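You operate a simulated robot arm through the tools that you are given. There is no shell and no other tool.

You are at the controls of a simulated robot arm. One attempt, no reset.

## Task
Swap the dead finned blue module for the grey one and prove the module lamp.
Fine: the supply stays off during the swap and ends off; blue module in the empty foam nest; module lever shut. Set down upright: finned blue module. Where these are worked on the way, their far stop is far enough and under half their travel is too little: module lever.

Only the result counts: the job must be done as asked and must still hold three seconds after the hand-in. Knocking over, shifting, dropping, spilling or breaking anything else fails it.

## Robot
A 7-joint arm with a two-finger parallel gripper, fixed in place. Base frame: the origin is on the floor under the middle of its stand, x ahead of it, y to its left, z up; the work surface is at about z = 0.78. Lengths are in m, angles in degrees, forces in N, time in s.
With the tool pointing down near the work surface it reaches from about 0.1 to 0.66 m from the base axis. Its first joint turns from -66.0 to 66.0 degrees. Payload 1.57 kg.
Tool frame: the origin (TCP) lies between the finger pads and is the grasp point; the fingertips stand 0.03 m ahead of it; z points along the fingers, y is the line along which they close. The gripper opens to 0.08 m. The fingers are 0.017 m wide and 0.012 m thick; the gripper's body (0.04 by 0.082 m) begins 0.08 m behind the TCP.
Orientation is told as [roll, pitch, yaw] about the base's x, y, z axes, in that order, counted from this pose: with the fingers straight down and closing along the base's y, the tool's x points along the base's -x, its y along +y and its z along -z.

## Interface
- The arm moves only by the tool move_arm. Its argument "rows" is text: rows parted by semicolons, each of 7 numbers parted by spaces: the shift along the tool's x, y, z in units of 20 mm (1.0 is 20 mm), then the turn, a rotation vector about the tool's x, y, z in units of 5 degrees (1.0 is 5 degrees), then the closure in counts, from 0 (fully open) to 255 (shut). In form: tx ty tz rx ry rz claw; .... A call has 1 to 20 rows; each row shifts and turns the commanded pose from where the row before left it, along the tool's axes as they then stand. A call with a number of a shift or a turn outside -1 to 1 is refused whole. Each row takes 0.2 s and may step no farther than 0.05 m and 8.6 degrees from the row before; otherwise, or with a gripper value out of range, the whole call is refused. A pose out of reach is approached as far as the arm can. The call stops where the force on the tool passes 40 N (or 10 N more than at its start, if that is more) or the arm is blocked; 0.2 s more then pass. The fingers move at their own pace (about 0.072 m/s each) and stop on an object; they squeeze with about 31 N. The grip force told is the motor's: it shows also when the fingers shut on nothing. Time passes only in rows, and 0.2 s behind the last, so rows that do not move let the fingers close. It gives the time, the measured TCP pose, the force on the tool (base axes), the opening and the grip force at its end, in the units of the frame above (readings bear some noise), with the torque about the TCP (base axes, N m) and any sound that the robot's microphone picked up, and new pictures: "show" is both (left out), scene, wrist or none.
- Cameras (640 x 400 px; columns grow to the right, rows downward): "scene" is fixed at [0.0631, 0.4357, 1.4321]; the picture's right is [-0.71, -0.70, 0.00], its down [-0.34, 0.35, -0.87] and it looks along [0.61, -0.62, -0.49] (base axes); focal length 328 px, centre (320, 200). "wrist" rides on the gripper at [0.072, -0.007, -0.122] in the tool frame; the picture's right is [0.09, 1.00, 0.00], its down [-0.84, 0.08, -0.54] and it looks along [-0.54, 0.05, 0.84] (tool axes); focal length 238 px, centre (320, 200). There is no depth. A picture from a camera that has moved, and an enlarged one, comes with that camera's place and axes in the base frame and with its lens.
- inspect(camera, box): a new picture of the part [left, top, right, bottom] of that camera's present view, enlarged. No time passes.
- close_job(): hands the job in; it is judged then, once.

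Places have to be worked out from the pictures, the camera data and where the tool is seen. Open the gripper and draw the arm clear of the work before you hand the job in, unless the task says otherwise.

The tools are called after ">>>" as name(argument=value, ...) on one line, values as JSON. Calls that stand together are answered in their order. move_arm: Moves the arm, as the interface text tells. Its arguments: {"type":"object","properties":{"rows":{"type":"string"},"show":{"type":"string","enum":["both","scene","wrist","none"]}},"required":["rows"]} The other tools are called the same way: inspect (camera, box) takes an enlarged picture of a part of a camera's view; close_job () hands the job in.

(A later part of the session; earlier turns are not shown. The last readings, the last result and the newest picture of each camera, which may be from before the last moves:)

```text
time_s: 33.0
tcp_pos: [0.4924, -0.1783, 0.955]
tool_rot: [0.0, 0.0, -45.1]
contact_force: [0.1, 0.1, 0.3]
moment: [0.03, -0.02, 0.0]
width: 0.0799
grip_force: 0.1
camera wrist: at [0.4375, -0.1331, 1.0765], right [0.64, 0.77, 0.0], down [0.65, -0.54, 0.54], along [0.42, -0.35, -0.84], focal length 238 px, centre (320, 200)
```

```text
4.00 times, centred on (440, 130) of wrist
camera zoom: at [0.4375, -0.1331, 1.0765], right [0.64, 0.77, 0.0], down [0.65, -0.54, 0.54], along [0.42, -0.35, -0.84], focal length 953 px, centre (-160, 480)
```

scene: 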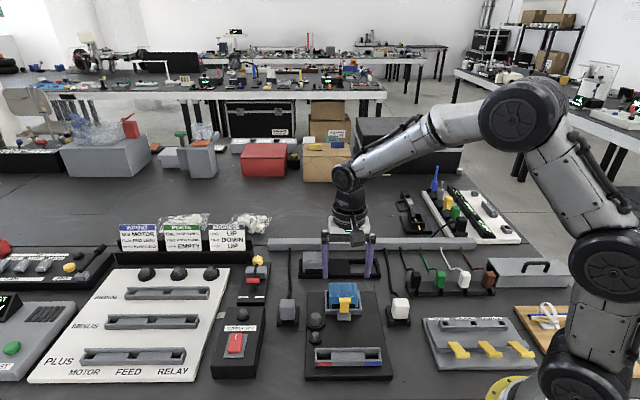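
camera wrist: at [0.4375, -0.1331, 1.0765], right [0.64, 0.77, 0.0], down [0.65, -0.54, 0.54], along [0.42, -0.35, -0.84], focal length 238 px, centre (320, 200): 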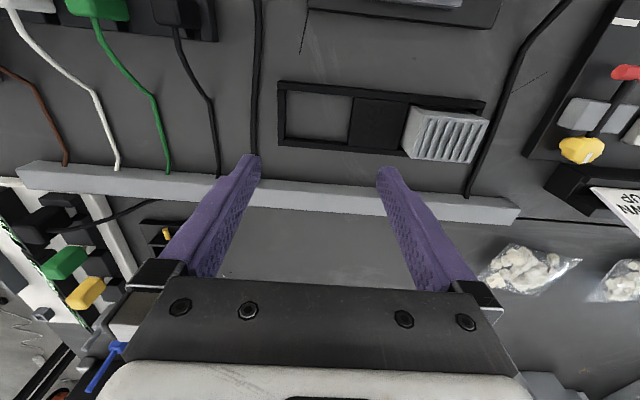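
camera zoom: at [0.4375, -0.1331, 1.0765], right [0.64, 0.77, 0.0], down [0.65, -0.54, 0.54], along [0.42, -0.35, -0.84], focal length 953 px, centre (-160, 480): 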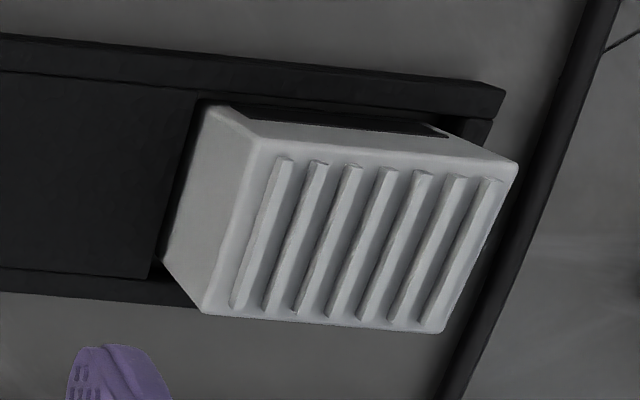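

The empty nest spans e1 0.180–0.259 and e2 -0.447 to -0.503, giving a centre of (0.219, -0.475) with its floor at 0.78 and walls to about 0.792. The grey module is centred at (0.3586, -0.4744) with its top at 0.83. I'll return over the blue module and descend partway.

>>> move_arm(rows="0.9175 0.4206 0 0 0 0 0;0.9175 0.4206 0 0 0 0 0;0.9175 0.4206 0 0 0 0 0;0.9175 0.4206 0 0 0 0 0;0.9175 0.4206 0 0 0 0 0;0.9175 0.4206 0 0 0 0 0;0.9175 0.4206 0 0 0 0 0;0.9175 0.4206 0 0 0 0 0;0 0 0.9 0 0 0 0;0 0 0.9 0 0 0 0;0 0 0 0 0 0 0")

>>> inspect(camera="wrist", box=[230, 130, 410, 250])

```text
time_s: 35.4
tcp_pos: [0.4382, -0.0256, 0.9213]
tool_rot: [0.0, 0.0, -45.0]
contact_force: [0.5, -0.1, 0.7]
moment: [-0.02, 0.0, -0.01]
width: 0.0801
grip_force: 0.0
camera wrist: at [0.3812, 0.0195, 1.0424], right [0.64, 0.77, 0.0], down [0.65, -0.54, 0.54], along [0.42, -0.35, -0.84], focal length 238 px, centre (320, 200)
```

scene: 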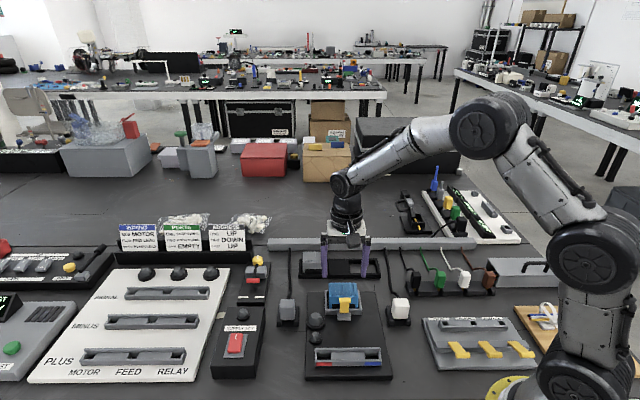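
wrist: 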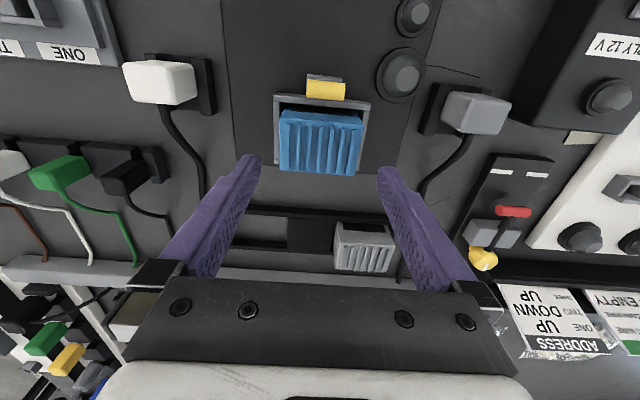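

```text
3.33 times, centred on (320, 190) of wrist
camera zoom: at [0.3812, 0.0195, 1.0424], right [0.64, 0.77, 0.0], down [0.65, -0.54, 0.54], along [0.42, -0.35, -0.84], focal length 794 px, centre (320, 233)
```

zoom: 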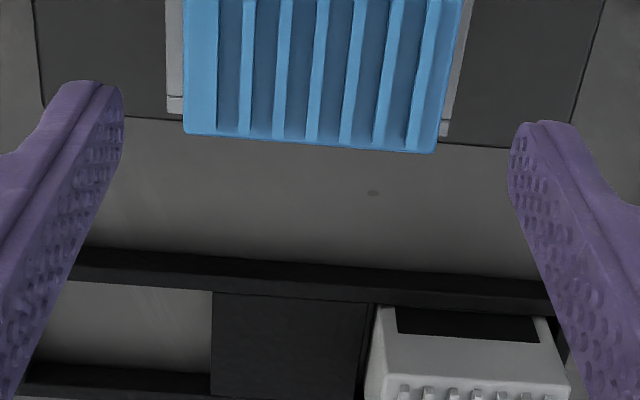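

The TCP is within about 1 mm of the module's centre. I'll trim and descend to z≈0.852 with the fingers fully open.

>>> move_arm(rows="-0.05 -0.05 0.865 0 0 0 0;0 0 0.865 0 0 0 0;0 0 0.865 0 0 0 0;0 0 0.865 0 0 0 0;0 0 0 0 0 0 0")

>>> inspect(camera="scene", box=[290, 240, 390, 340])

>>> inspect(camera="wrist", box=[230, 130, 410, 250])

```text
time_s: 36.6
tcp_pos: [0.4363, -0.0265, 0.8501]
tool_rot: [0.0, -0.1, -45.0]
contact_force: [-0.2, -0.3, -0.1]
moment: [-0.02, 0.03, -0.02]
width: 0.08
grip_force: 0.2
camera wrist: at [0.3803, 0.0186, 0.9709], right [0.64, 0.77, 0.0], down [0.65, -0.54, 0.54], along [0.42, -0.35, -0.84], focal length 238 px, centre (320, 200)
```

scene: 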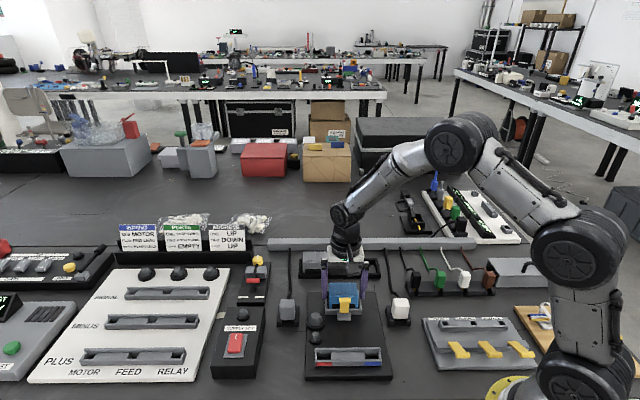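
wrist: 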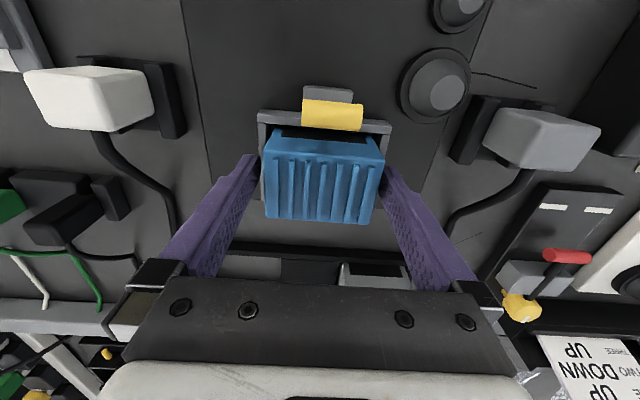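

```text
4.00 times, centred on (340, 290) of scene
camera zoom: at [0.0631, 0.4357, 1.4321], right [-0.71, -0.7, 0.0], down [-0.34, 0.35, -0.87], along [0.61, -0.62, -0.49], focal length 1313 px, centre (240, -160)
```

zoom: 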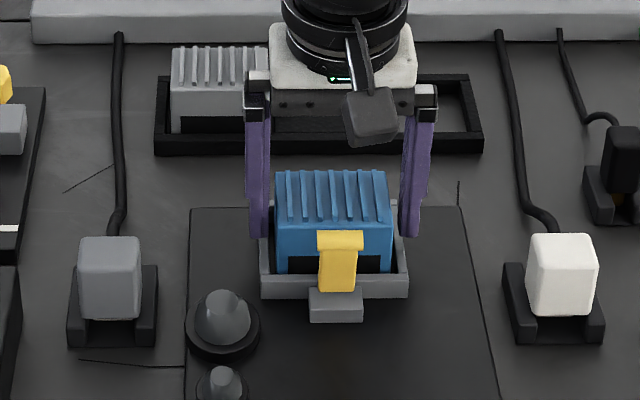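

```text
3.33 times, centred on (320, 190) of wrist
camera zoom: at [0.3803, 0.0186, 0.9709], right [0.64, 0.77, 0.0], down [0.65, -0.54, 0.54], along [0.42, -0.35, -0.84], focal length 794 px, centre (320, 233)
```

zoom: 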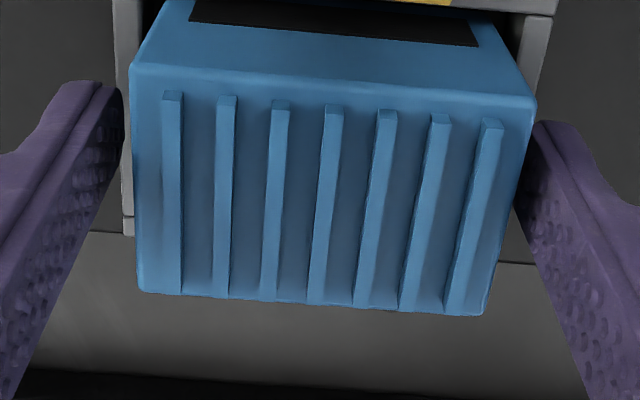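

The fingers straddle the module evenly with no contact. I'll close on it.

>>> move_arm(rows="0 0 0 0 0 0 60;0 0 0 0 0 0 255;0 0 0 0 0 0 255;0 0 0 0 0 0 255", show="wrist")

```text
time_s: 37.6
tcp_pos: [0.4357, -0.0269, 0.8492]
tool_rot: [0.0, 0.0, -44.9]
contact_force: [-0.3, -0.6, -0.2]
moment: [0.04, 0.03, -0.01]
width: 0.0696
grip_force: 30.9
camera wrist: at [0.3802, 0.0186, 0.971], right [0.64, 0.77, 0.0], down [0.65, -0.54, 0.54], along [0.42, -0.35, -0.84], focal length 238 px, centre (320, 200)
```

wrist: 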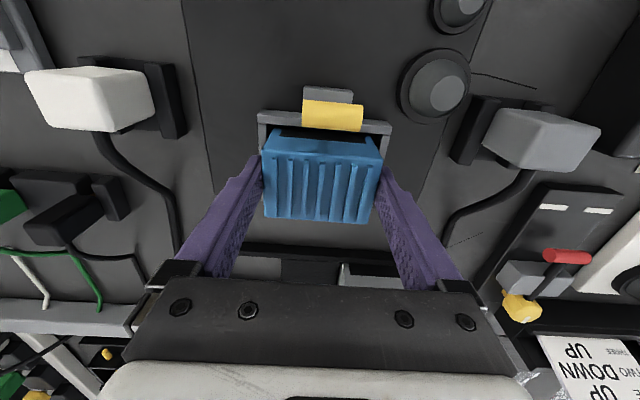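

The module is gripped at 69.6 mm. I'll lift it slowly and check the load.

>>> move_arm(rows="0 0 -0.25 0 0 0 255;0 0 -0.25 0 0 0 255;0 0 0 0 0 0 255", show="wrist")

>>> inspect(camera="scene", box=[290, 240, 390, 340])

```text
time_s: 38.4
tcp_pos: [0.4371, -0.0292, 0.8592]
tool_rot: [0.0, 0.0, -45.0]
contact_force: [0.1, -0.7, -2.1]
moment: [0.0, 0.01, -0.02]
width: 0.0692
grip_force: 31.0
camera wrist: at [0.3803, 0.0169, 0.9811], right [0.64, 0.77, 0.0], down [0.65, -0.54, 0.54], along [0.42, -0.35, -0.84], focal length 238 px, centre (320, 200)
```

wrist: 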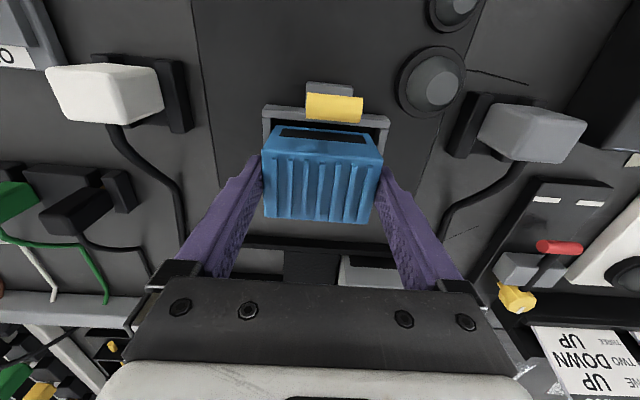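

```text
4.00 times, centred on (340, 290) of scene
camera zoom: at [0.0631, 0.4357, 1.4321], right [-0.71, -0.7, 0.0], down [-0.34, 0.35, -0.87], along [0.61, -0.62, -0.49], focal length 1313 px, centre (240, -160)
```

zoom: 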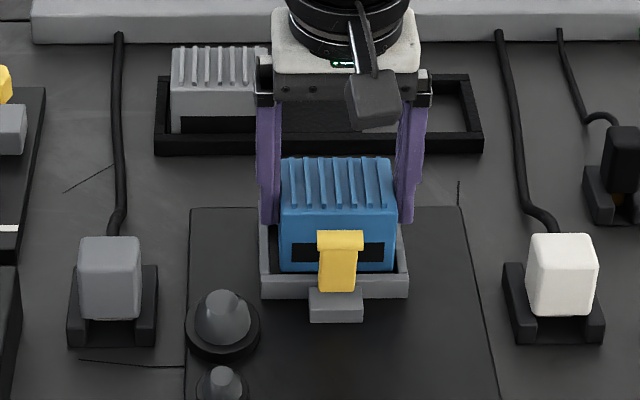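

The module is free and weighs about 2 N. I'll lift it clear and carry it over the empty nest.

>>> move_arm(rows="0 0 -0.8 0 0 0 255;0 0 -0.8 0 0 0 255;0 0 -0.8 0 0 0 255;0 0 -0.8 0 0 0 255;0 0 -0.8 0 0 0 255;-0.916 -0.436 0 0 0 0 255;-0.916 -0.436 0 0 0 0 255;-0.916 -0.436 0 0 0 0 255;-0.916 -0.436 0 0 0 0 255;-0.916 -0.436 0 0 0 0 255;-0.916 -0.436 0 0 0 0 255;-0.916 -0.436 0 0 0 0 255;-0.916 -0.436 0 0 0 0 255;0 0 0 0 0 0 255")

>>> inspect(camera="scene", box=[290, 210, 400, 290])

>>> inspect(camera="wrist", box=[220, 60, 460, 240])

```text
time_s: 41.4
tcp_pos: [0.4893, -0.1799, 0.9415]
tool_rot: [-0.1, 0.1, -45.0]
contact_force: [0.2, -0.4, -1.6]
moment: [-0.02, -0.01, 0.01]
width: 0.0698
grip_force: 31.1
camera wrist: at [0.4338, -0.1337, 1.0619], right [0.64, 0.77, 0.0], down [0.65, -0.54, 0.54], along [0.42, -0.35, -0.84], focal length 238 px, centre (320, 200)
```

scene: 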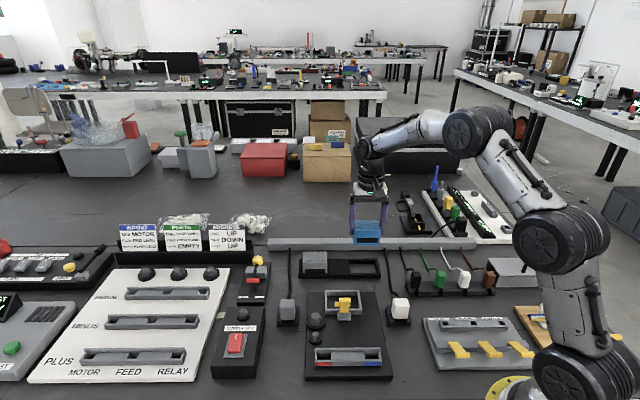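
wrist: 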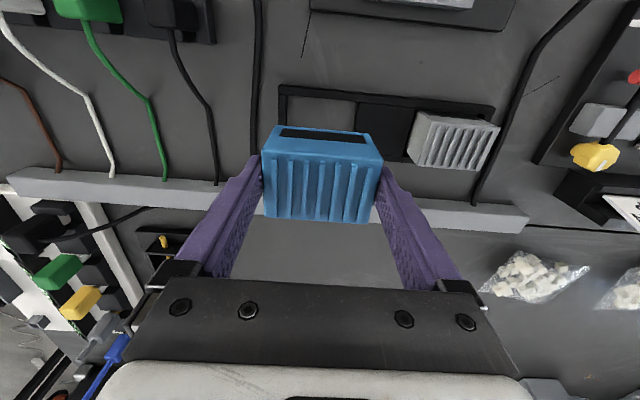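

```text
5.00 times, centred on (345, 250) of scene
camera zoom: at [0.0632, 0.4356, 1.4321], right [-0.71, -0.7, 0.0], down [-0.34, 0.35, -0.87], along [0.61, -0.62, -0.49], focal length 1641 px, centre (195, -50)
```

zoom: 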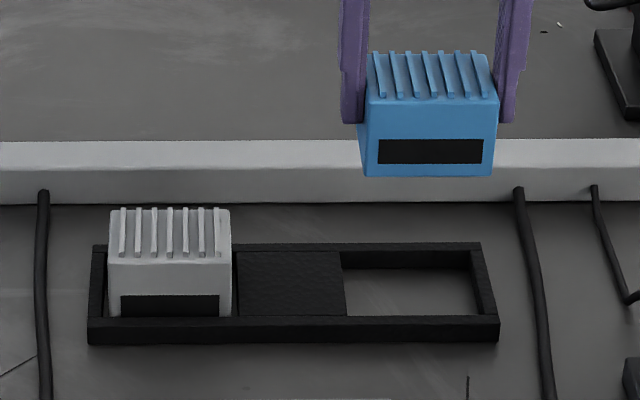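

```text
2.22 times, centred on (340, 150) of wrist
camera zoom: at [0.4338, -0.1337, 1.0619], right [0.64, 0.77, 0.0], down [0.65, -0.54, 0.54], along [0.42, -0.35, -0.84], focal length 530 px, centre (276, 311)
```

zoom: 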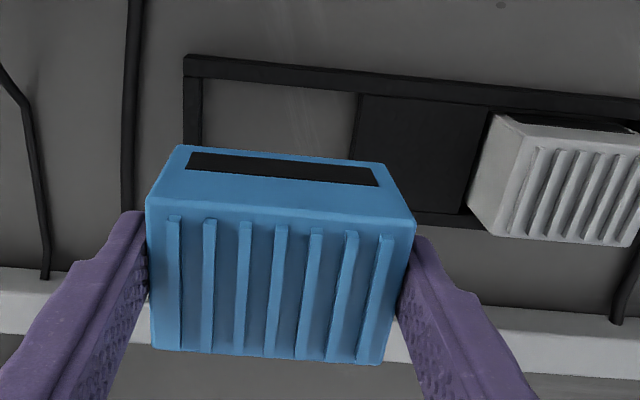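

The module hangs level over the nest, within about 2 mm of its centre. I'll trim the position and descend until its bottom is just above the nest walls, then check.

>>> move_arm(rows="-0.08 0.05 0.95 0 0 0 255;0 0 0.95 0 0 0 255;0 0 0.95 0 0 0 255;0 0 0.95 0 0 0 255;0 0 0 0 0 0 255", show="wrist")

>>> inspect(camera="scene", box=[290, 220, 400, 300])

>>> inspect(camera="wrist", box=[220, 60, 460, 240])

```text
time_s: 42.6
tcp_pos: [0.4917, -0.1807, 0.8658]
tool_rot: [0.0, 0.0, -45.0]
contact_force: [1.1, 0.0, -3.0]
moment: [0.05, 0.0, 0.01]
width: 0.0694
grip_force: 31.1
camera wrist: at [0.4356, -0.1346, 0.9874], right [0.64, 0.77, 0.0], down [0.65, -0.54, 0.54], along [0.42, -0.35, -0.84], focal length 238 px, centre (320, 200)
```

wrist: 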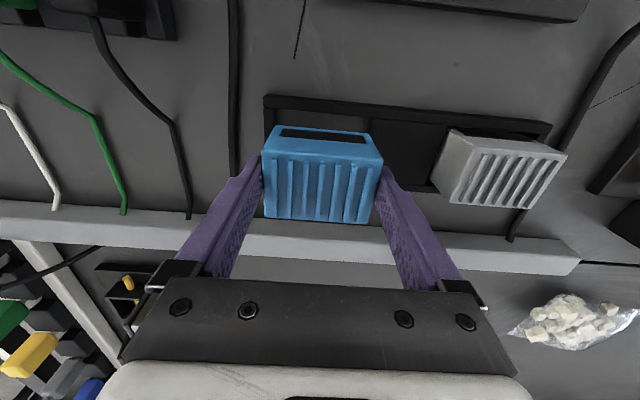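

```text
5.00 times, centred on (345, 260) of scene
camera zoom: at [0.0631, 0.4357, 1.4321], right [-0.71, -0.7, 0.0], down [-0.34, 0.35, -0.87], along [0.61, -0.62, -0.49], focal length 1641 px, centre (195, -100)
```

zoom: 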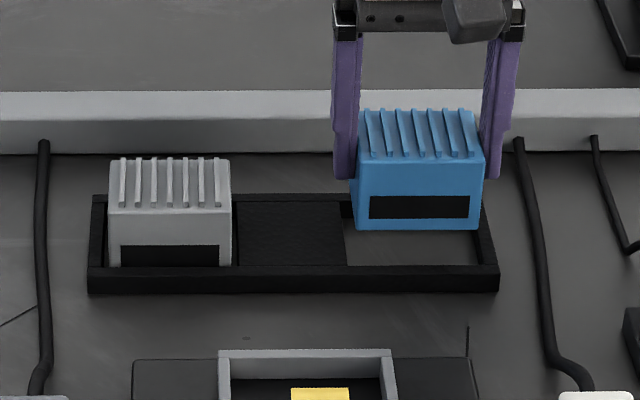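

```text
2.22 times, centred on (340, 150) of wrist
camera zoom: at [0.4356, -0.1346, 0.9874], right [0.64, 0.77, 0.0], down [0.65, -0.54, 0.54], along [0.42, -0.35, -0.84], focal length 530 px, centre (276, 311)
```

zoom: 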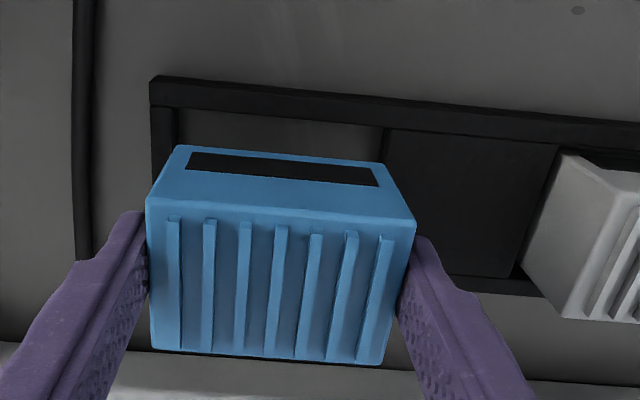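

By the scene view, the module's bottom is at z≈0.815 and centred over the nest within 1 mm. I'll lower it most of the way, then feel for the floor.

>>> move_arm(rows="0 0 0.5 0 0 0 255;0 0 0.5 0 0 0 255;0 0 0.45 0 0 0 255;0 0 0 0 0 0 255", show="none")

>>> inspect(camera="scene", box=[290, 220, 400, 300])

```text
time_s: 43.6
tcp_pos: [0.4932, -0.1814, 0.8352]
tool_rot: [0.0, 0.0, -44.9]
contact_force: [-0.4, 1.0, -2.1]
moment: [0.05, 0.02, 0.0]
width: 0.0695
grip_force: 31.2
```

```text
5.00 times, centred on (345, 260) of scene
camera zoom: at [0.0631, 0.4357, 1.4321], right [-0.71, -0.7, 0.0], down [-0.34, 0.35, -0.87], along [0.61, -0.62, -0.49], focal length 1641 px, centre (195, -100)
```

zoom: 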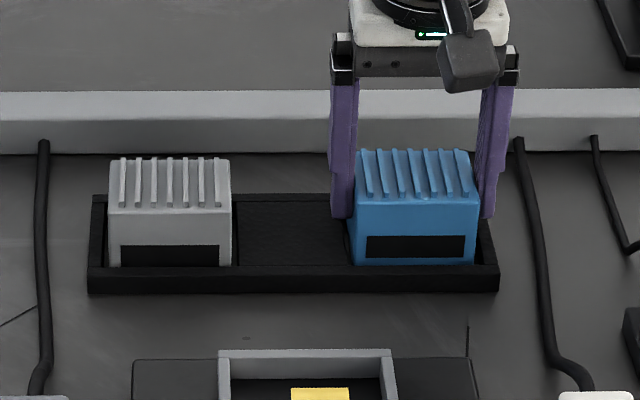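

The blue module now stands about 5 mm higher than the grey one. I'll lower it in small steps until it touches.

>>> move_arm(rows="0 0 0.08 0 0 0 255;0 0 0.08 0 0 0 255;0 0 0 0 0 0 255", show="none")

```text
time_s: 44.4
tcp_pos: [0.4931, -0.1814, 0.8335]
tool_rot: [0.2, -0.2, -45.0]
contact_force: [-2.2, 6.3, 7.7]
moment: [0.11, 0.33, -0.09]
width: 0.0698
grip_force: 31.2
```

It has touched the floor with about 8 N up. I'll open the fingers and look.

>>> move_arm(rows="0 0 0 0 0 0 100;0 0 0 0 0 0 0;0 0 0 0 0 0 0;0 0 0 0 0 0 0", show="wrist")

>>> inspect(camera="scene", box=[290, 220, 400, 300])

```text
time_s: 45.4
tcp_pos: [0.4926, -0.1801, 0.8326]
tool_rot: [-0.1, -0.1, -45.0]
contact_force: [-0.4, 1.2, -0.8]
moment: [-0.02, -0.03, 0.01]
width: 0.0799
grip_force: 0.0
camera wrist: at [0.437, -0.1357, 0.954], right [0.64, 0.77, 0.0], down [0.65, -0.54, 0.54], along [0.42, -0.35, -0.84], focal length 238 px, centre (320, 200)
```

wrist: 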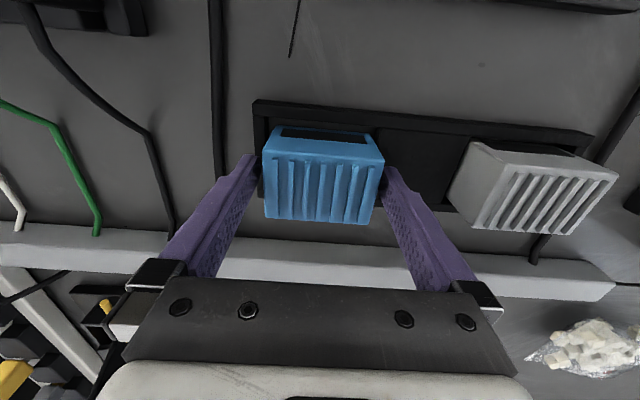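

```text
5.00 times, centred on (345, 260) of scene
camera zoom: at [0.0631, 0.4357, 1.4321], right [-0.71, -0.7, 0.0], down [-0.34, 0.35, -0.87], along [0.61, -0.62, -0.49], focal length 1641 px, centre (195, -100)
```

zoom: 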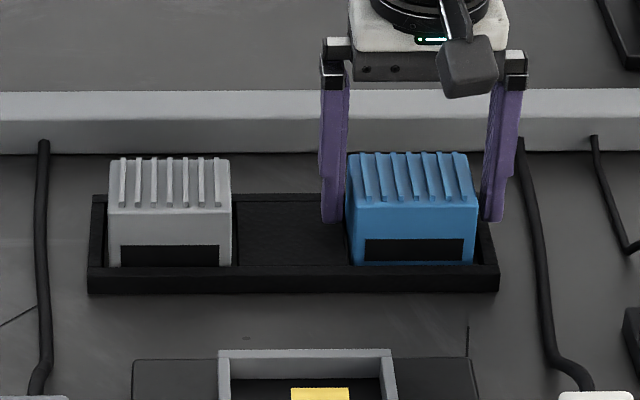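

The blue module looks a few pixels higher than the grey one. I'll look closer to make sure it is fully down in the nest.

>>> inspect(camera="scene", box=[340, 240, 395, 280])

>>> inspect(camera="scene", box=[300, 240, 355, 280])

>>> inspect(camera="wrist", box=[230, 90, 410, 230])

```text
10.00 times, centred on (368, 260) of scene
camera zoom: at [0.0631, 0.4357, 1.4321], right [-0.71, -0.7, 0.0], down [-0.34, 0.35, -0.87], along [0.61, -0.62, -0.49], focal length 3282 px, centre (-155, -400)
```

zoom: 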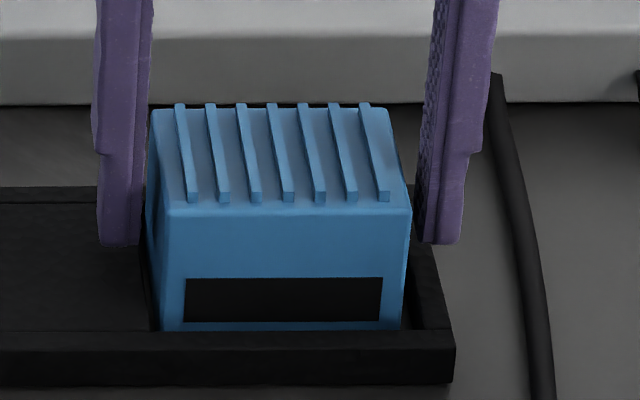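

```text
10.00 times, centred on (328, 260) of scene
camera zoom: at [0.0631, 0.4357, 1.4321], right [-0.71, -0.7, 0.0], down [-0.34, 0.35, -0.87], along [0.61, -0.62, -0.49], focal length 3282 px, centre (245, -400)
```

zoom: 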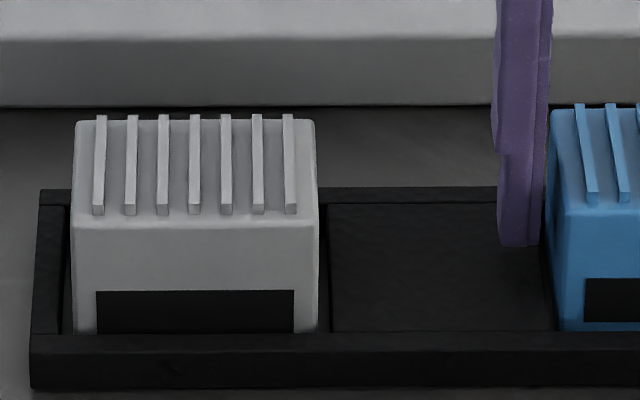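

```text
2.86 times, centred on (320, 160) of wrist
camera zoom: at [0.437, -0.1357, 0.954], right [0.64, 0.77, 0.0], down [0.65, -0.54, 0.54], along [0.42, -0.35, -0.84], focal length 681 px, centre (320, 314)
```

zoom: 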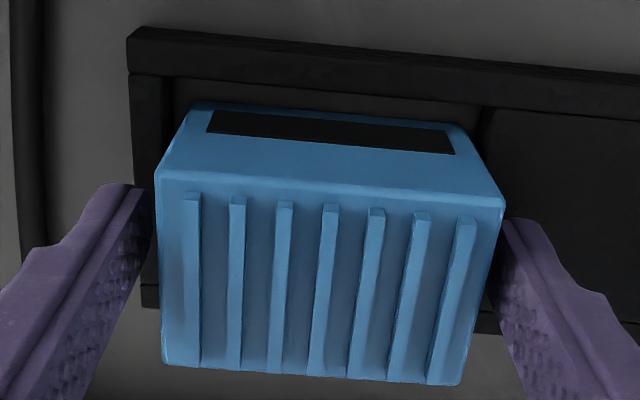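

The blue module is level but seems to sit a few mm toward the back wall. I'll regrip, raise it 4 mm, shift it 2.6 mm forward and set it down again so it rests cleanly.

>>> move_arm(rows="0 0 0 0 0 0 255;0 0 0 0 0 0 255;0 0 0 0 0 0 255;0 0 -0.2 0 0 0 255;0.13 -0.05 0 0 0 0 255;0 0 0.1 0 0 0 255;0 0 0 0 0 0 255", show="none")

```text
time_s: 47.0
tcp_pos: [0.4892, -0.1791, 0.8343]
tool_rot: [0.0, 0.0, -45.0]
contact_force: [0.7, 0.3, -2.3]
moment: [-0.01, -0.01, -0.01]
width: 0.0695
grip_force: 31.7
```

It is hanging free with no side force. I'll lower it in 1 mm steps.

>>> move_arm(rows="0 0 0.05 0 0 0 255;0 0 0 0 0 0 255", show="none")

>>> move_arm(rows="0 0 0.05 0 0 0 255;0 0 0 0 0 0 255", show="none")

```text
time_s: 47.6
tcp_pos: [0.49, -0.18, 0.8325]
tool_rot: [0.1, -0.1, -45.0]
contact_force: [-0.9, 0.8, 0.9]
moment: [-0.04, 0.11, -0.03]
width: 0.0693
grip_force: 31.4
```

```text
time_s: 48.2
tcp_pos: [0.49, -0.1804, 0.833]
tool_rot: [0.0, -0.1, -44.9]
contact_force: [-2.8, 4.2, 12.1]
moment: [0.05, 0.57, -0.17]
width: 0.0695
grip_force: 30.5
```

Floor contact comes at the same height, TCP 0.833, so the module is resting on the nest floor. I'll release and rise clear.

>>> move_arm(rows="0 0 0 0 0 0 100;0 0 0 0 0 0 0;0 0 0 0 0 0 0;0 0 -0.5 0 0 0 0;0 0 -1 0 0 0 0;0 0 -1 0 0 0 0;0 0 -1 0 0 0 0;0 0 -1 0 0 0 0;0 0 -1 0 0 0 0;0 0 0 0 0 0 0", show="wrist")

>>> inspect(camera="scene", box=[300, 230, 390, 290])

>>> inspect(camera="wrist", box=[260, 60, 380, 160])

```text
time_s: 50.4
tcp_pos: [0.4883, -0.1803, 0.9433]
tool_rot: [0.0, 0.0, -45.0]
contact_force: [0.2, 0.0, -0.1]
moment: [-0.03, 0.0, 0.04]
width: 0.0803
grip_force: 0.0
camera wrist: at [0.4333, -0.1344, 1.0641], right [0.64, 0.77, 0.0], down [0.65, -0.54, 0.54], along [0.42, -0.35, -0.84], focal length 238 px, centre (320, 200)
```

wrist: 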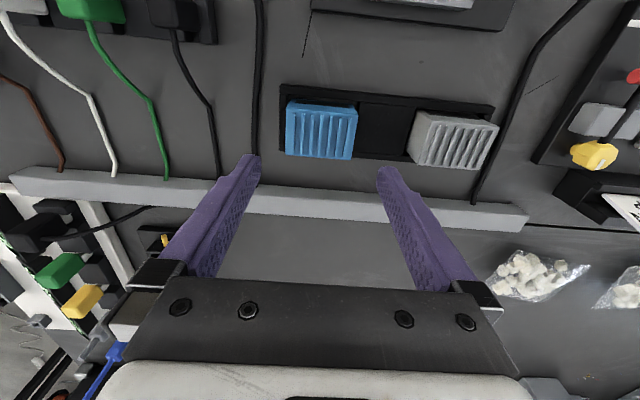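

```text
6.67 times, centred on (345, 260) of scene
camera zoom: at [0.0631, 0.4357, 1.4321], right [-0.71, -0.7, 0.0], down [-0.34, 0.35, -0.87], along [0.61, -0.62, -0.49], focal length 2188 px, centre (153, -200)
```

zoom: 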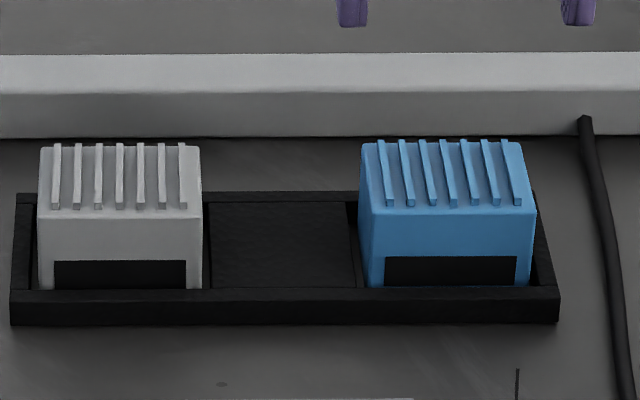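

```text
4.00 times, centred on (320, 110) of wrist
camera zoom: at [0.4333, -0.1344, 1.0641], right [0.64, 0.77, 0.0], down [0.65, -0.54, 0.54], along [0.42, -0.35, -0.84], focal length 953 px, centre (320, 560)
```

zoom: 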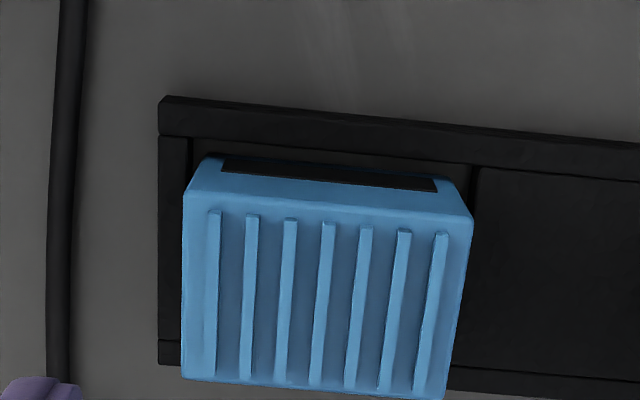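

The blue module now sits level in its nest, matching the grey one. Next I'll move over the grey module.

>>> move_arm(rows="0 0.877 0 0 0 0 0;0 0.877 0 0 0 0 0;0 0.877 0 0 0 0 0;0 0.877 0 0 0 0 0;0 0.877 0 0 0 0 0;0 0.877 0 0 0 0 0;0 0.877 0 0 0 0 0;0 0.877 0 0 0 0 0;0 0 0.75 0 0 0 0;0 0 0.75 0 0 0 0;0 0 0 0 0 0 0", show="wrist")

>>> inspect(camera="wrist", box=[230, 90, 410, 230])

```text
time_s: 52.8
tcp_pos: [0.5876, -0.0815, 0.9134]
tool_rot: [0.0, 0.0, -45.0]
contact_force: [0.6, 0.1, -0.1]
moment: [0.04, 0.03, 0.0]
width: 0.0801
grip_force: 0.0
camera wrist: at [0.5324, -0.0353, 1.0353], right [0.64, 0.77, 0.0], down [0.65, -0.54, 0.54], along [0.42, -0.35, -0.84], focal length 238 px, centre (320, 200)
```

wrist: 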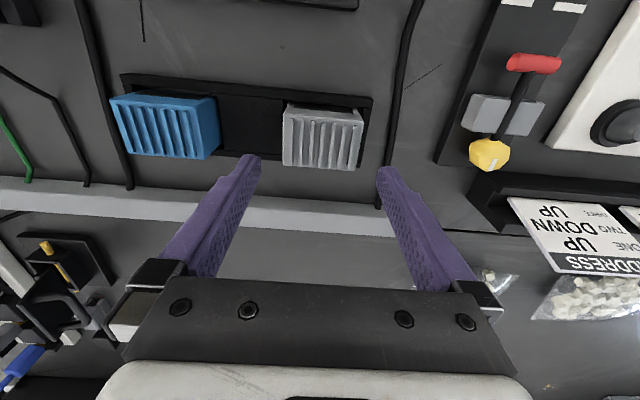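

```text
2.86 times, centred on (320, 160) of wrist
camera zoom: at [0.5324, -0.0353, 1.0353], right [0.64, 0.77, 0.0], down [0.65, -0.54, 0.54], along [0.42, -0.35, -0.84], focal length 681 px, centre (320, 314)
```

zoom: 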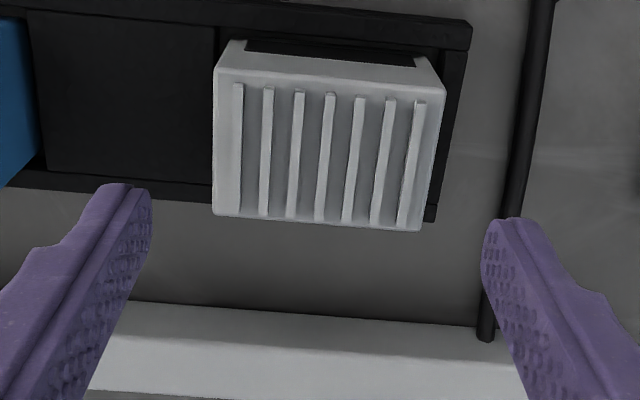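

The grey module is within about 2 mm of the tool centre. I'll trim and descend to TCP z≈0.835, the same grip depth as the blue one.

>>> move_arm(rows="-0.08 0.03 0.9 0 0 0 0;0 0 0.95 0 0 0 0;0 0 0.95 0 0 0 0;0 0 0.95 0 0 0 0;0 0 0.1 0 0 0 0;0 0 0 0 0 0 0", show="wrist")

>>> inspect(camera="scene", box=[290, 220, 400, 300])

>>> inspect(camera="wrist", box=[230, 90, 410, 230])

```text
time_s: 54.2
tcp_pos: [0.5902, -0.0809, 0.836]
tool_rot: [0.1, 0.0, -45.1]
contact_force: [0.1, 0.5, 0.9]
moment: [-0.01, 0.0, -0.01]
width: 0.08
grip_force: 0.1
camera wrist: at [0.5344, -0.0349, 0.9576], right [0.64, 0.77, 0.0], down [0.65, -0.54, 0.54], along [0.42, -0.35, -0.84], focal length 238 px, centre (320, 200)
```

wrist: 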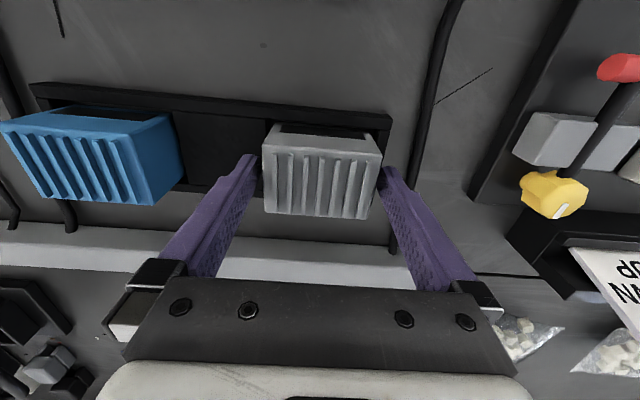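

```text
5.00 times, centred on (345, 260) of scene
camera zoom: at [0.0631, 0.4357, 1.4321], right [-0.71, -0.7, 0.0], down [-0.34, 0.35, -0.87], along [0.61, -0.62, -0.49], focal length 1641 px, centre (195, -100)
```

zoom: 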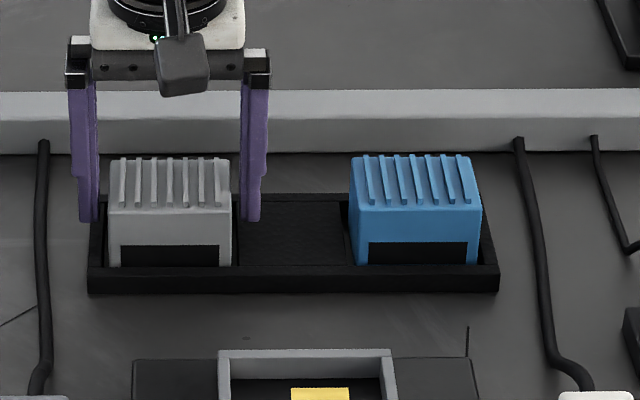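

```text
2.86 times, centred on (320, 160) of wrist
camera zoom: at [0.5344, -0.0349, 0.9576], right [0.64, 0.77, 0.0], down [0.65, -0.54, 0.54], along [0.42, -0.35, -0.84], focal length 681 px, centre (320, 314)
```

zoom: 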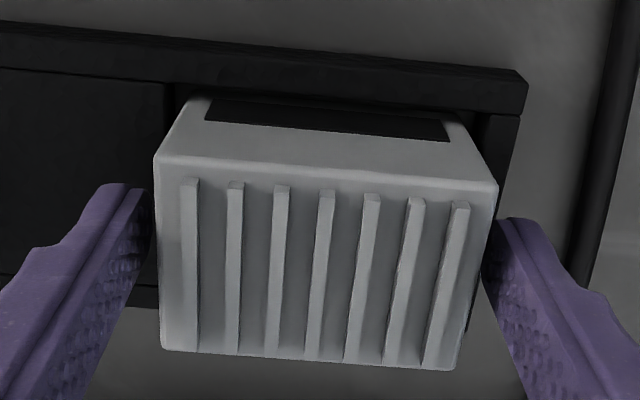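

Both fingers clear the grey module evenly. I'll go down about 1.5 mm more and close.

>>> move_arm(rows="0 0 0.08 0 0 0 0;0 0 0 0 0 0 60;0 0 0 0 0 0 255;0 0 0 0 0 0 255;0 0 0 0 0 0 255", show="none")

>>> move_arm(rows="0 0 -0.25 0 0 0 255;0 0 -0.25 0 0 0 255;0 0 0 0 0 0 255", show="wrist")

>>> inspect(camera="scene", box=[290, 220, 400, 300])

```text
time_s: 55.4
tcp_pos: [0.5909, -0.0815, 0.8346]
tool_rot: [-0.1, 0.0, -45.0]
contact_force: [-0.1, 0.7, -1.1]
moment: [0.08, 0.0, -0.02]
width: 0.0695
grip_force: 30.9
```

```text
time_s: 56.2
tcp_pos: [0.5907, -0.0816, 0.8439]
tool_rot: [0.0, 0.0, -45.0]
contact_force: [0.4, 0.2, -2.6]
moment: [0.0, 0.02, 0.0]
width: 0.0695
grip_force: 31.0
camera wrist: at [0.5352, -0.0355, 0.965], right [0.64, 0.77, 0.0], down [0.65, -0.54, 0.54], along [0.42, -0.35, -0.84], focal length 238 px, centre (320, 200)
```

wrist: 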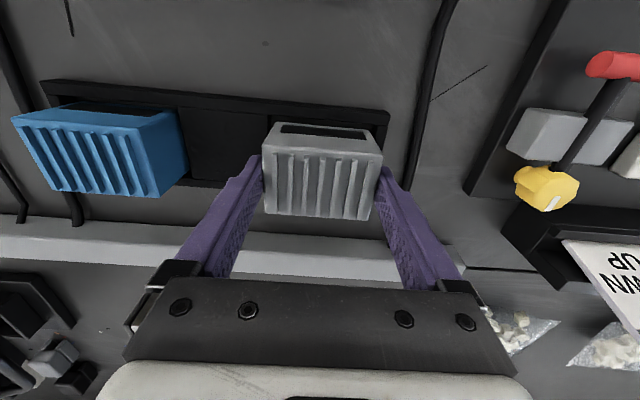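

```text
5.00 times, centred on (345, 260) of scene
camera zoom: at [0.0631, 0.4357, 1.4321], right [-0.71, -0.7, 0.0], down [-0.34, 0.35, -0.87], along [0.61, -0.62, -0.49], focal length 1641 px, centre (195, -100)
```

zoom: 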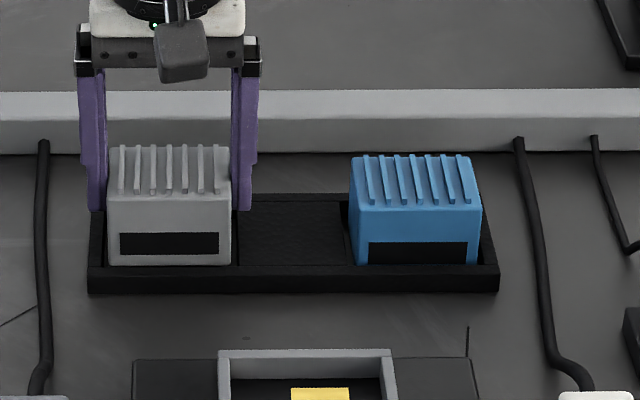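

The grey module is held and lifting cleanly. I'll compare its place in the grip with the blue one's before carrying it to the socket.

>>> inspect(camera="wrist", box=[220, 60, 460, 240])

```text
2.22 times, centred on (340, 150) of wrist
camera zoom: at [0.5352, -0.0355, 0.965], right [0.64, 0.77, 0.0], down [0.65, -0.54, 0.54], along [0.42, -0.35, -0.84], focal length 530 px, centre (276, 311)
```

zoom: 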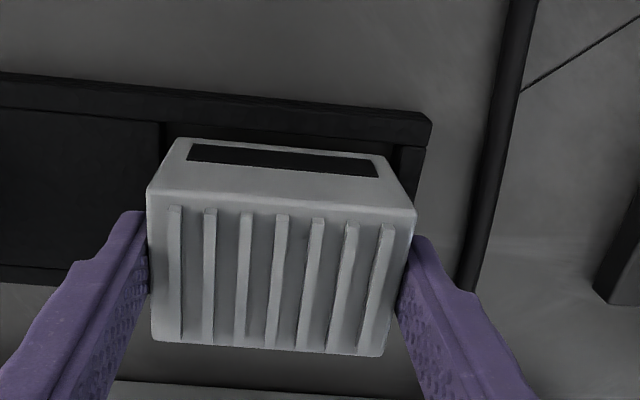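

The grey sits about 2 mm further forward in the grip than the blue did, so I'll aim the tool 2 mm further back over the socket. I'll lift it clear and carry it there.

>>> move_arm(rows="0 0 -0.96 0 0 0 255;0 0 -0.96 0 0 0 255;0 0 -0.96 0 0 0 255;0 0 -0.96 0 0 0 255;0 0 -0.96 0 0 0 255;0.9156 -0.442 0 0 0 0 255;0.9156 -0.442 0 0 0 0 255;0.9156 -0.442 0 0 0 0 255;0.9156 -0.442 0 0 0 0 255;0.9156 -0.442 0 0 0 0 255;0.9156 -0.442 0 0 0 0 255;0.9156 -0.442 0 0 0 0 255;0.9156 -0.442 0 0 0 0 255;0 0 0 0 0 0 255")

>>> inspect(camera="scene", box=[290, 220, 400, 330])

>>> inspect(camera="wrist", box=[220, 60, 460, 240])

```text
time_s: 59.2
tcp_pos: [0.4363, -0.0292, 0.938]
tool_rot: [0.0, 0.0, -45.0]
contact_force: [0.2, 0.5, -2.3]
moment: [0.0, -0.02, 0.0]
width: 0.0694
grip_force: 31.0
camera wrist: at [0.381, 0.0167, 1.0599], right [0.64, 0.77, 0.0], down [0.65, -0.54, 0.54], along [0.42, -0.35, -0.84], focal length 238 px, centre (320, 200)
```

scene: 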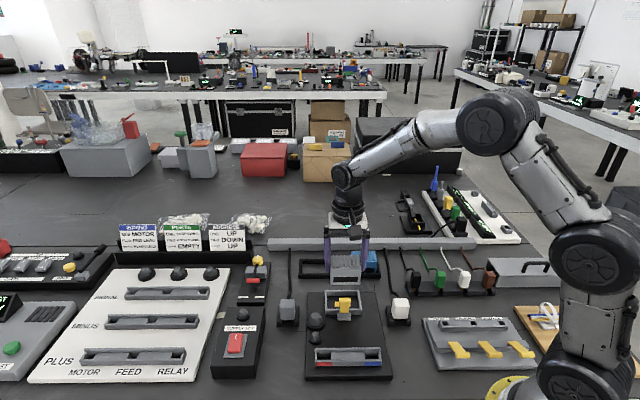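
wrist: 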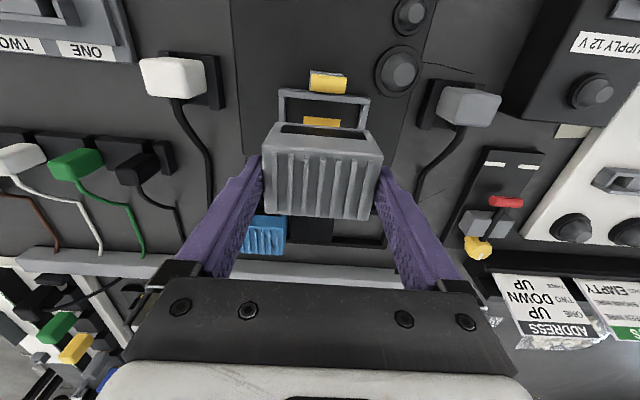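

```text
3.64 times, centred on (345, 275) of scene
camera zoom: at [0.0631, 0.4357, 1.4321], right [-0.71, -0.7, 0.0], down [-0.34, 0.35, -0.87], along [0.61, -0.62, -0.49], focal length 1194 px, centre (229, -73)
```

zoom: 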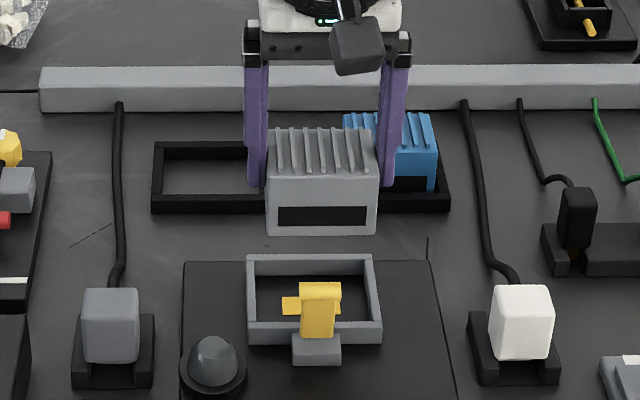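

```text
2.22 times, centred on (340, 150) of wrist
camera zoom: at [0.381, 0.0167, 1.0599], right [0.64, 0.77, 0.0], down [0.65, -0.54, 0.54], along [0.42, -0.35, -0.84], focal length 530 px, centre (276, 311)
```

zoom: 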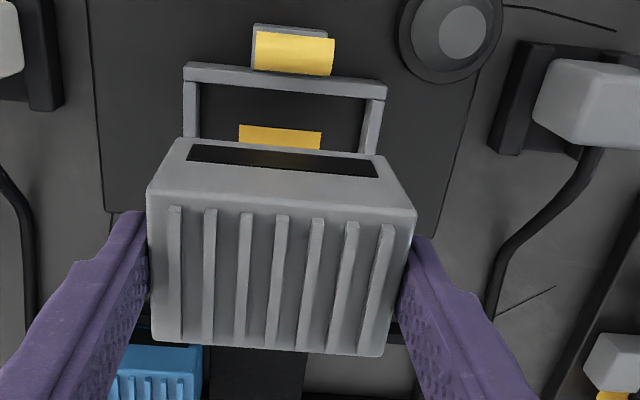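

The grey module hangs over the empty socket, whose inner opening is about 77×53 mm. I'll enlarge the socket edges to check the sideways alignment.

>>> inspect(camera="wrist", box=[260, 70, 390, 160])

>>> inspect(camera="scene", box=[310, 270, 380, 325])

```text
4.44 times, centred on (325, 115) of wrist
camera zoom: at [0.381, 0.0167, 1.0599], right [0.64, 0.77, 0.0], down [0.65, -0.54, 0.54], along [0.42, -0.35, -0.84], focal length 1059 px, centre (298, 578)
```

zoom: 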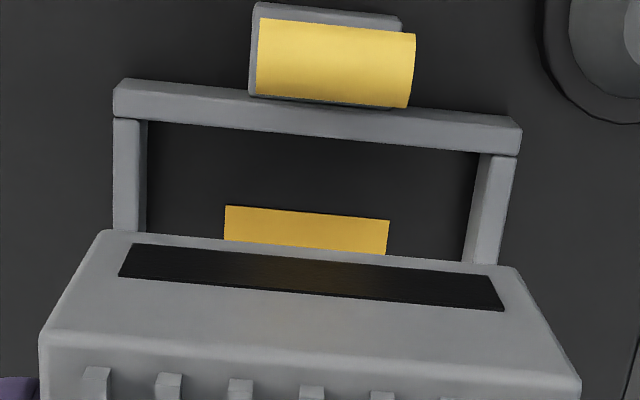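

```text
7.27 times, centred on (345, 298) of scene
camera zoom: at [0.0631, 0.4357, 1.4321], right [-0.71, -0.7, 0.0], down [-0.34, 0.35, -0.87], along [0.61, -0.62, -0.49], focal length 2387 px, centre (138, -509)
```

zoom: 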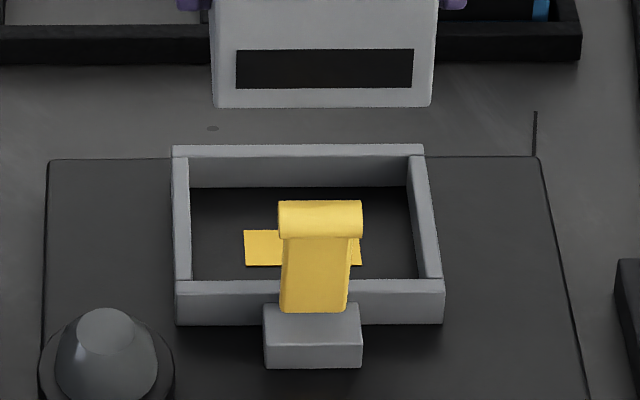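

The scene and wrist measurements say to shift about 1.5 mm toward +e1, and front-to-back is already centred. I'll trim and descend until the module's bottom is just above the socket rim.

>>> move_arm(rows="0 0.08 0.8 0 0 0 255;0 0 0.85 0 0 0 255;0 0 0.85 0 0 0 255;0 0 0.85 0 0 0 255;0 0 0 0 0 0 255", show="wrist")

>>> inspect(camera="scene", box=[310, 270, 380, 325])

>>> inspect(camera="wrist", box=[240, 80, 400, 190])

```text
time_s: 60.4
tcp_pos: [0.439, -0.0268, 0.8726]
tool_rot: [0.0, -0.1, -45.0]
contact_force: [-1.0, 0.5, -2.8]
moment: [0.0, 0.0, 0.01]
width: 0.0693
grip_force: 30.4
camera wrist: at [0.384, 0.0186, 0.9946], right [0.64, 0.77, 0.0], down [0.65, -0.54, 0.54], along [0.42, -0.35, -0.84], focal length 238 px, centre (320, 200)
```

wrist: 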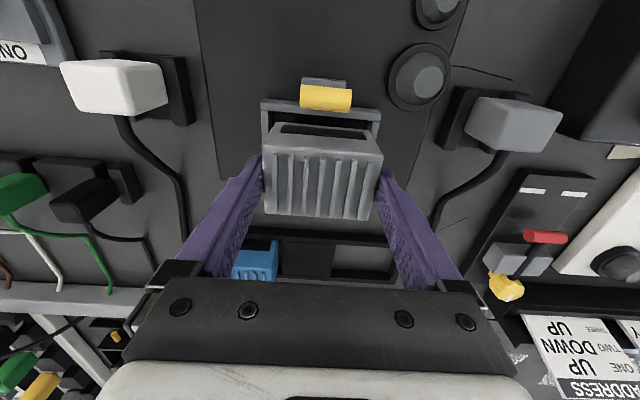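

```text
7.27 times, centred on (345, 298) of scene
camera zoom: at [0.0631, 0.4357, 1.4321], right [-0.71, -0.7, 0.0], down [-0.34, 0.35, -0.87], along [0.61, -0.62, -0.49], focal length 2387 px, centre (138, -509)
```

zoom: 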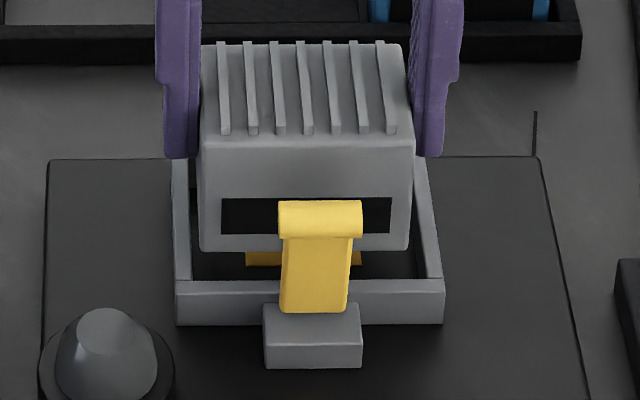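

```text
3.64 times, centred on (320, 135) of wrist
camera zoom: at [0.384, 0.0186, 0.9946], right [0.64, 0.77, 0.0], down [0.65, -0.54, 0.54], along [0.42, -0.35, -0.84], focal length 867 px, centre (320, 436)
```

zoom: 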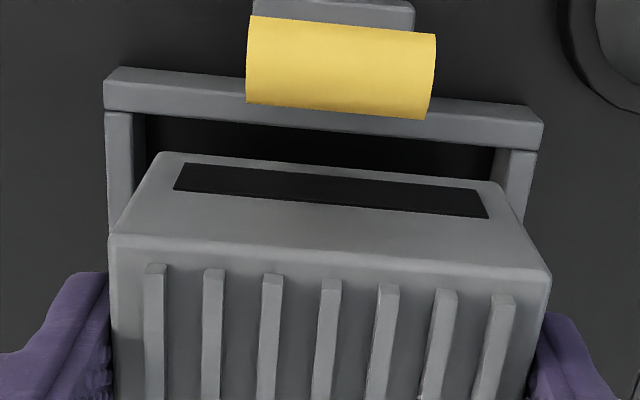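

The module is about 1.3 mm too far toward +e1, so I'll correct that and lower it into the socket gently.

>>> move_arm(rows="0 -0.06 0 0 0 0 255;0 0 0.25 0 0 0 255;0 0 0.25 0 0 0 255;0 0 0.25 0 0 0 255;0 0 0 0 0 0 255", show="wrist")

>>> inspect(camera="scene", box=[310, 270, 380, 325])

```text
time_s: 61.6
tcp_pos: [0.4387, -0.0273, 0.8578]
tool_rot: [0.0, 0.1, -45.1]
contact_force: [0.6, -0.7, -2.0]
moment: [0.01, 0.04, -0.01]
width: 0.0695
grip_force: 31.1
camera wrist: at [0.3823, 0.0181, 0.9785], right [0.64, 0.77, 0.0], down [0.65, -0.54, 0.54], along [0.42, -0.35, -0.84], focal length 238 px, centre (320, 200)
```

wrist: 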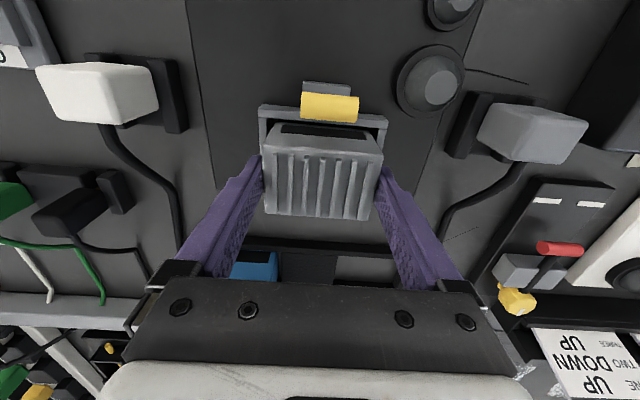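

```text
7.27 times, centred on (345, 298) of scene
camera zoom: at [0.0631, 0.4357, 1.4321], right [-0.71, -0.7, 0.0], down [-0.34, 0.35, -0.87], along [0.61, -0.62, -0.49], focal length 2387 px, centre (138, -509)
```

zoom: 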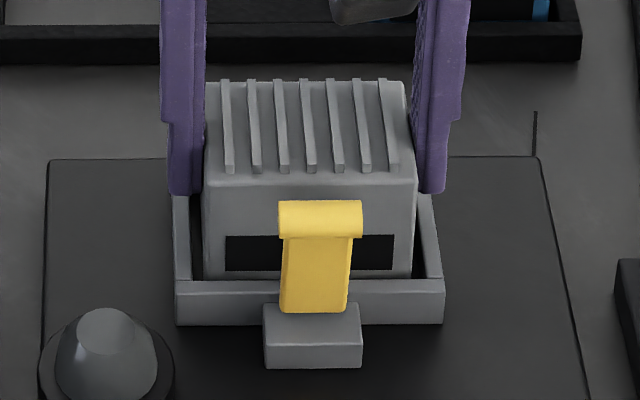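

It is entering the socket centred and free of contact. I'll lower the last few millimetres until it seats.

>>> move_arm(rows="0 0 0.1 0 0 0 255;0 0 0.1 0 0 0 255;0 0 0 0 0 0 255", show="none")

>>> move_arm(rows="0 0 0.07 0 0 0 255;0 0 0 0 0 0 255", show="none")

```text
time_s: 62.4
tcp_pos: [0.437, -0.0275, 0.8526]
tool_rot: [0.1, 0.1, -45.0]
contact_force: [0.5, -0.2, -2.1]
moment: [0.0, -0.01, 0.0]
width: 0.0695
grip_force: 31.3
```

```text
time_s: 63.0
tcp_pos: [0.4369, -0.0283, 0.8517]
tool_rot: [0.0, 0.0, -45.0]
contact_force: [0.3, 0.9, -2.5]
moment: [-0.02, -0.01, -0.07]
width: 0.0692
grip_force: 31.0
```

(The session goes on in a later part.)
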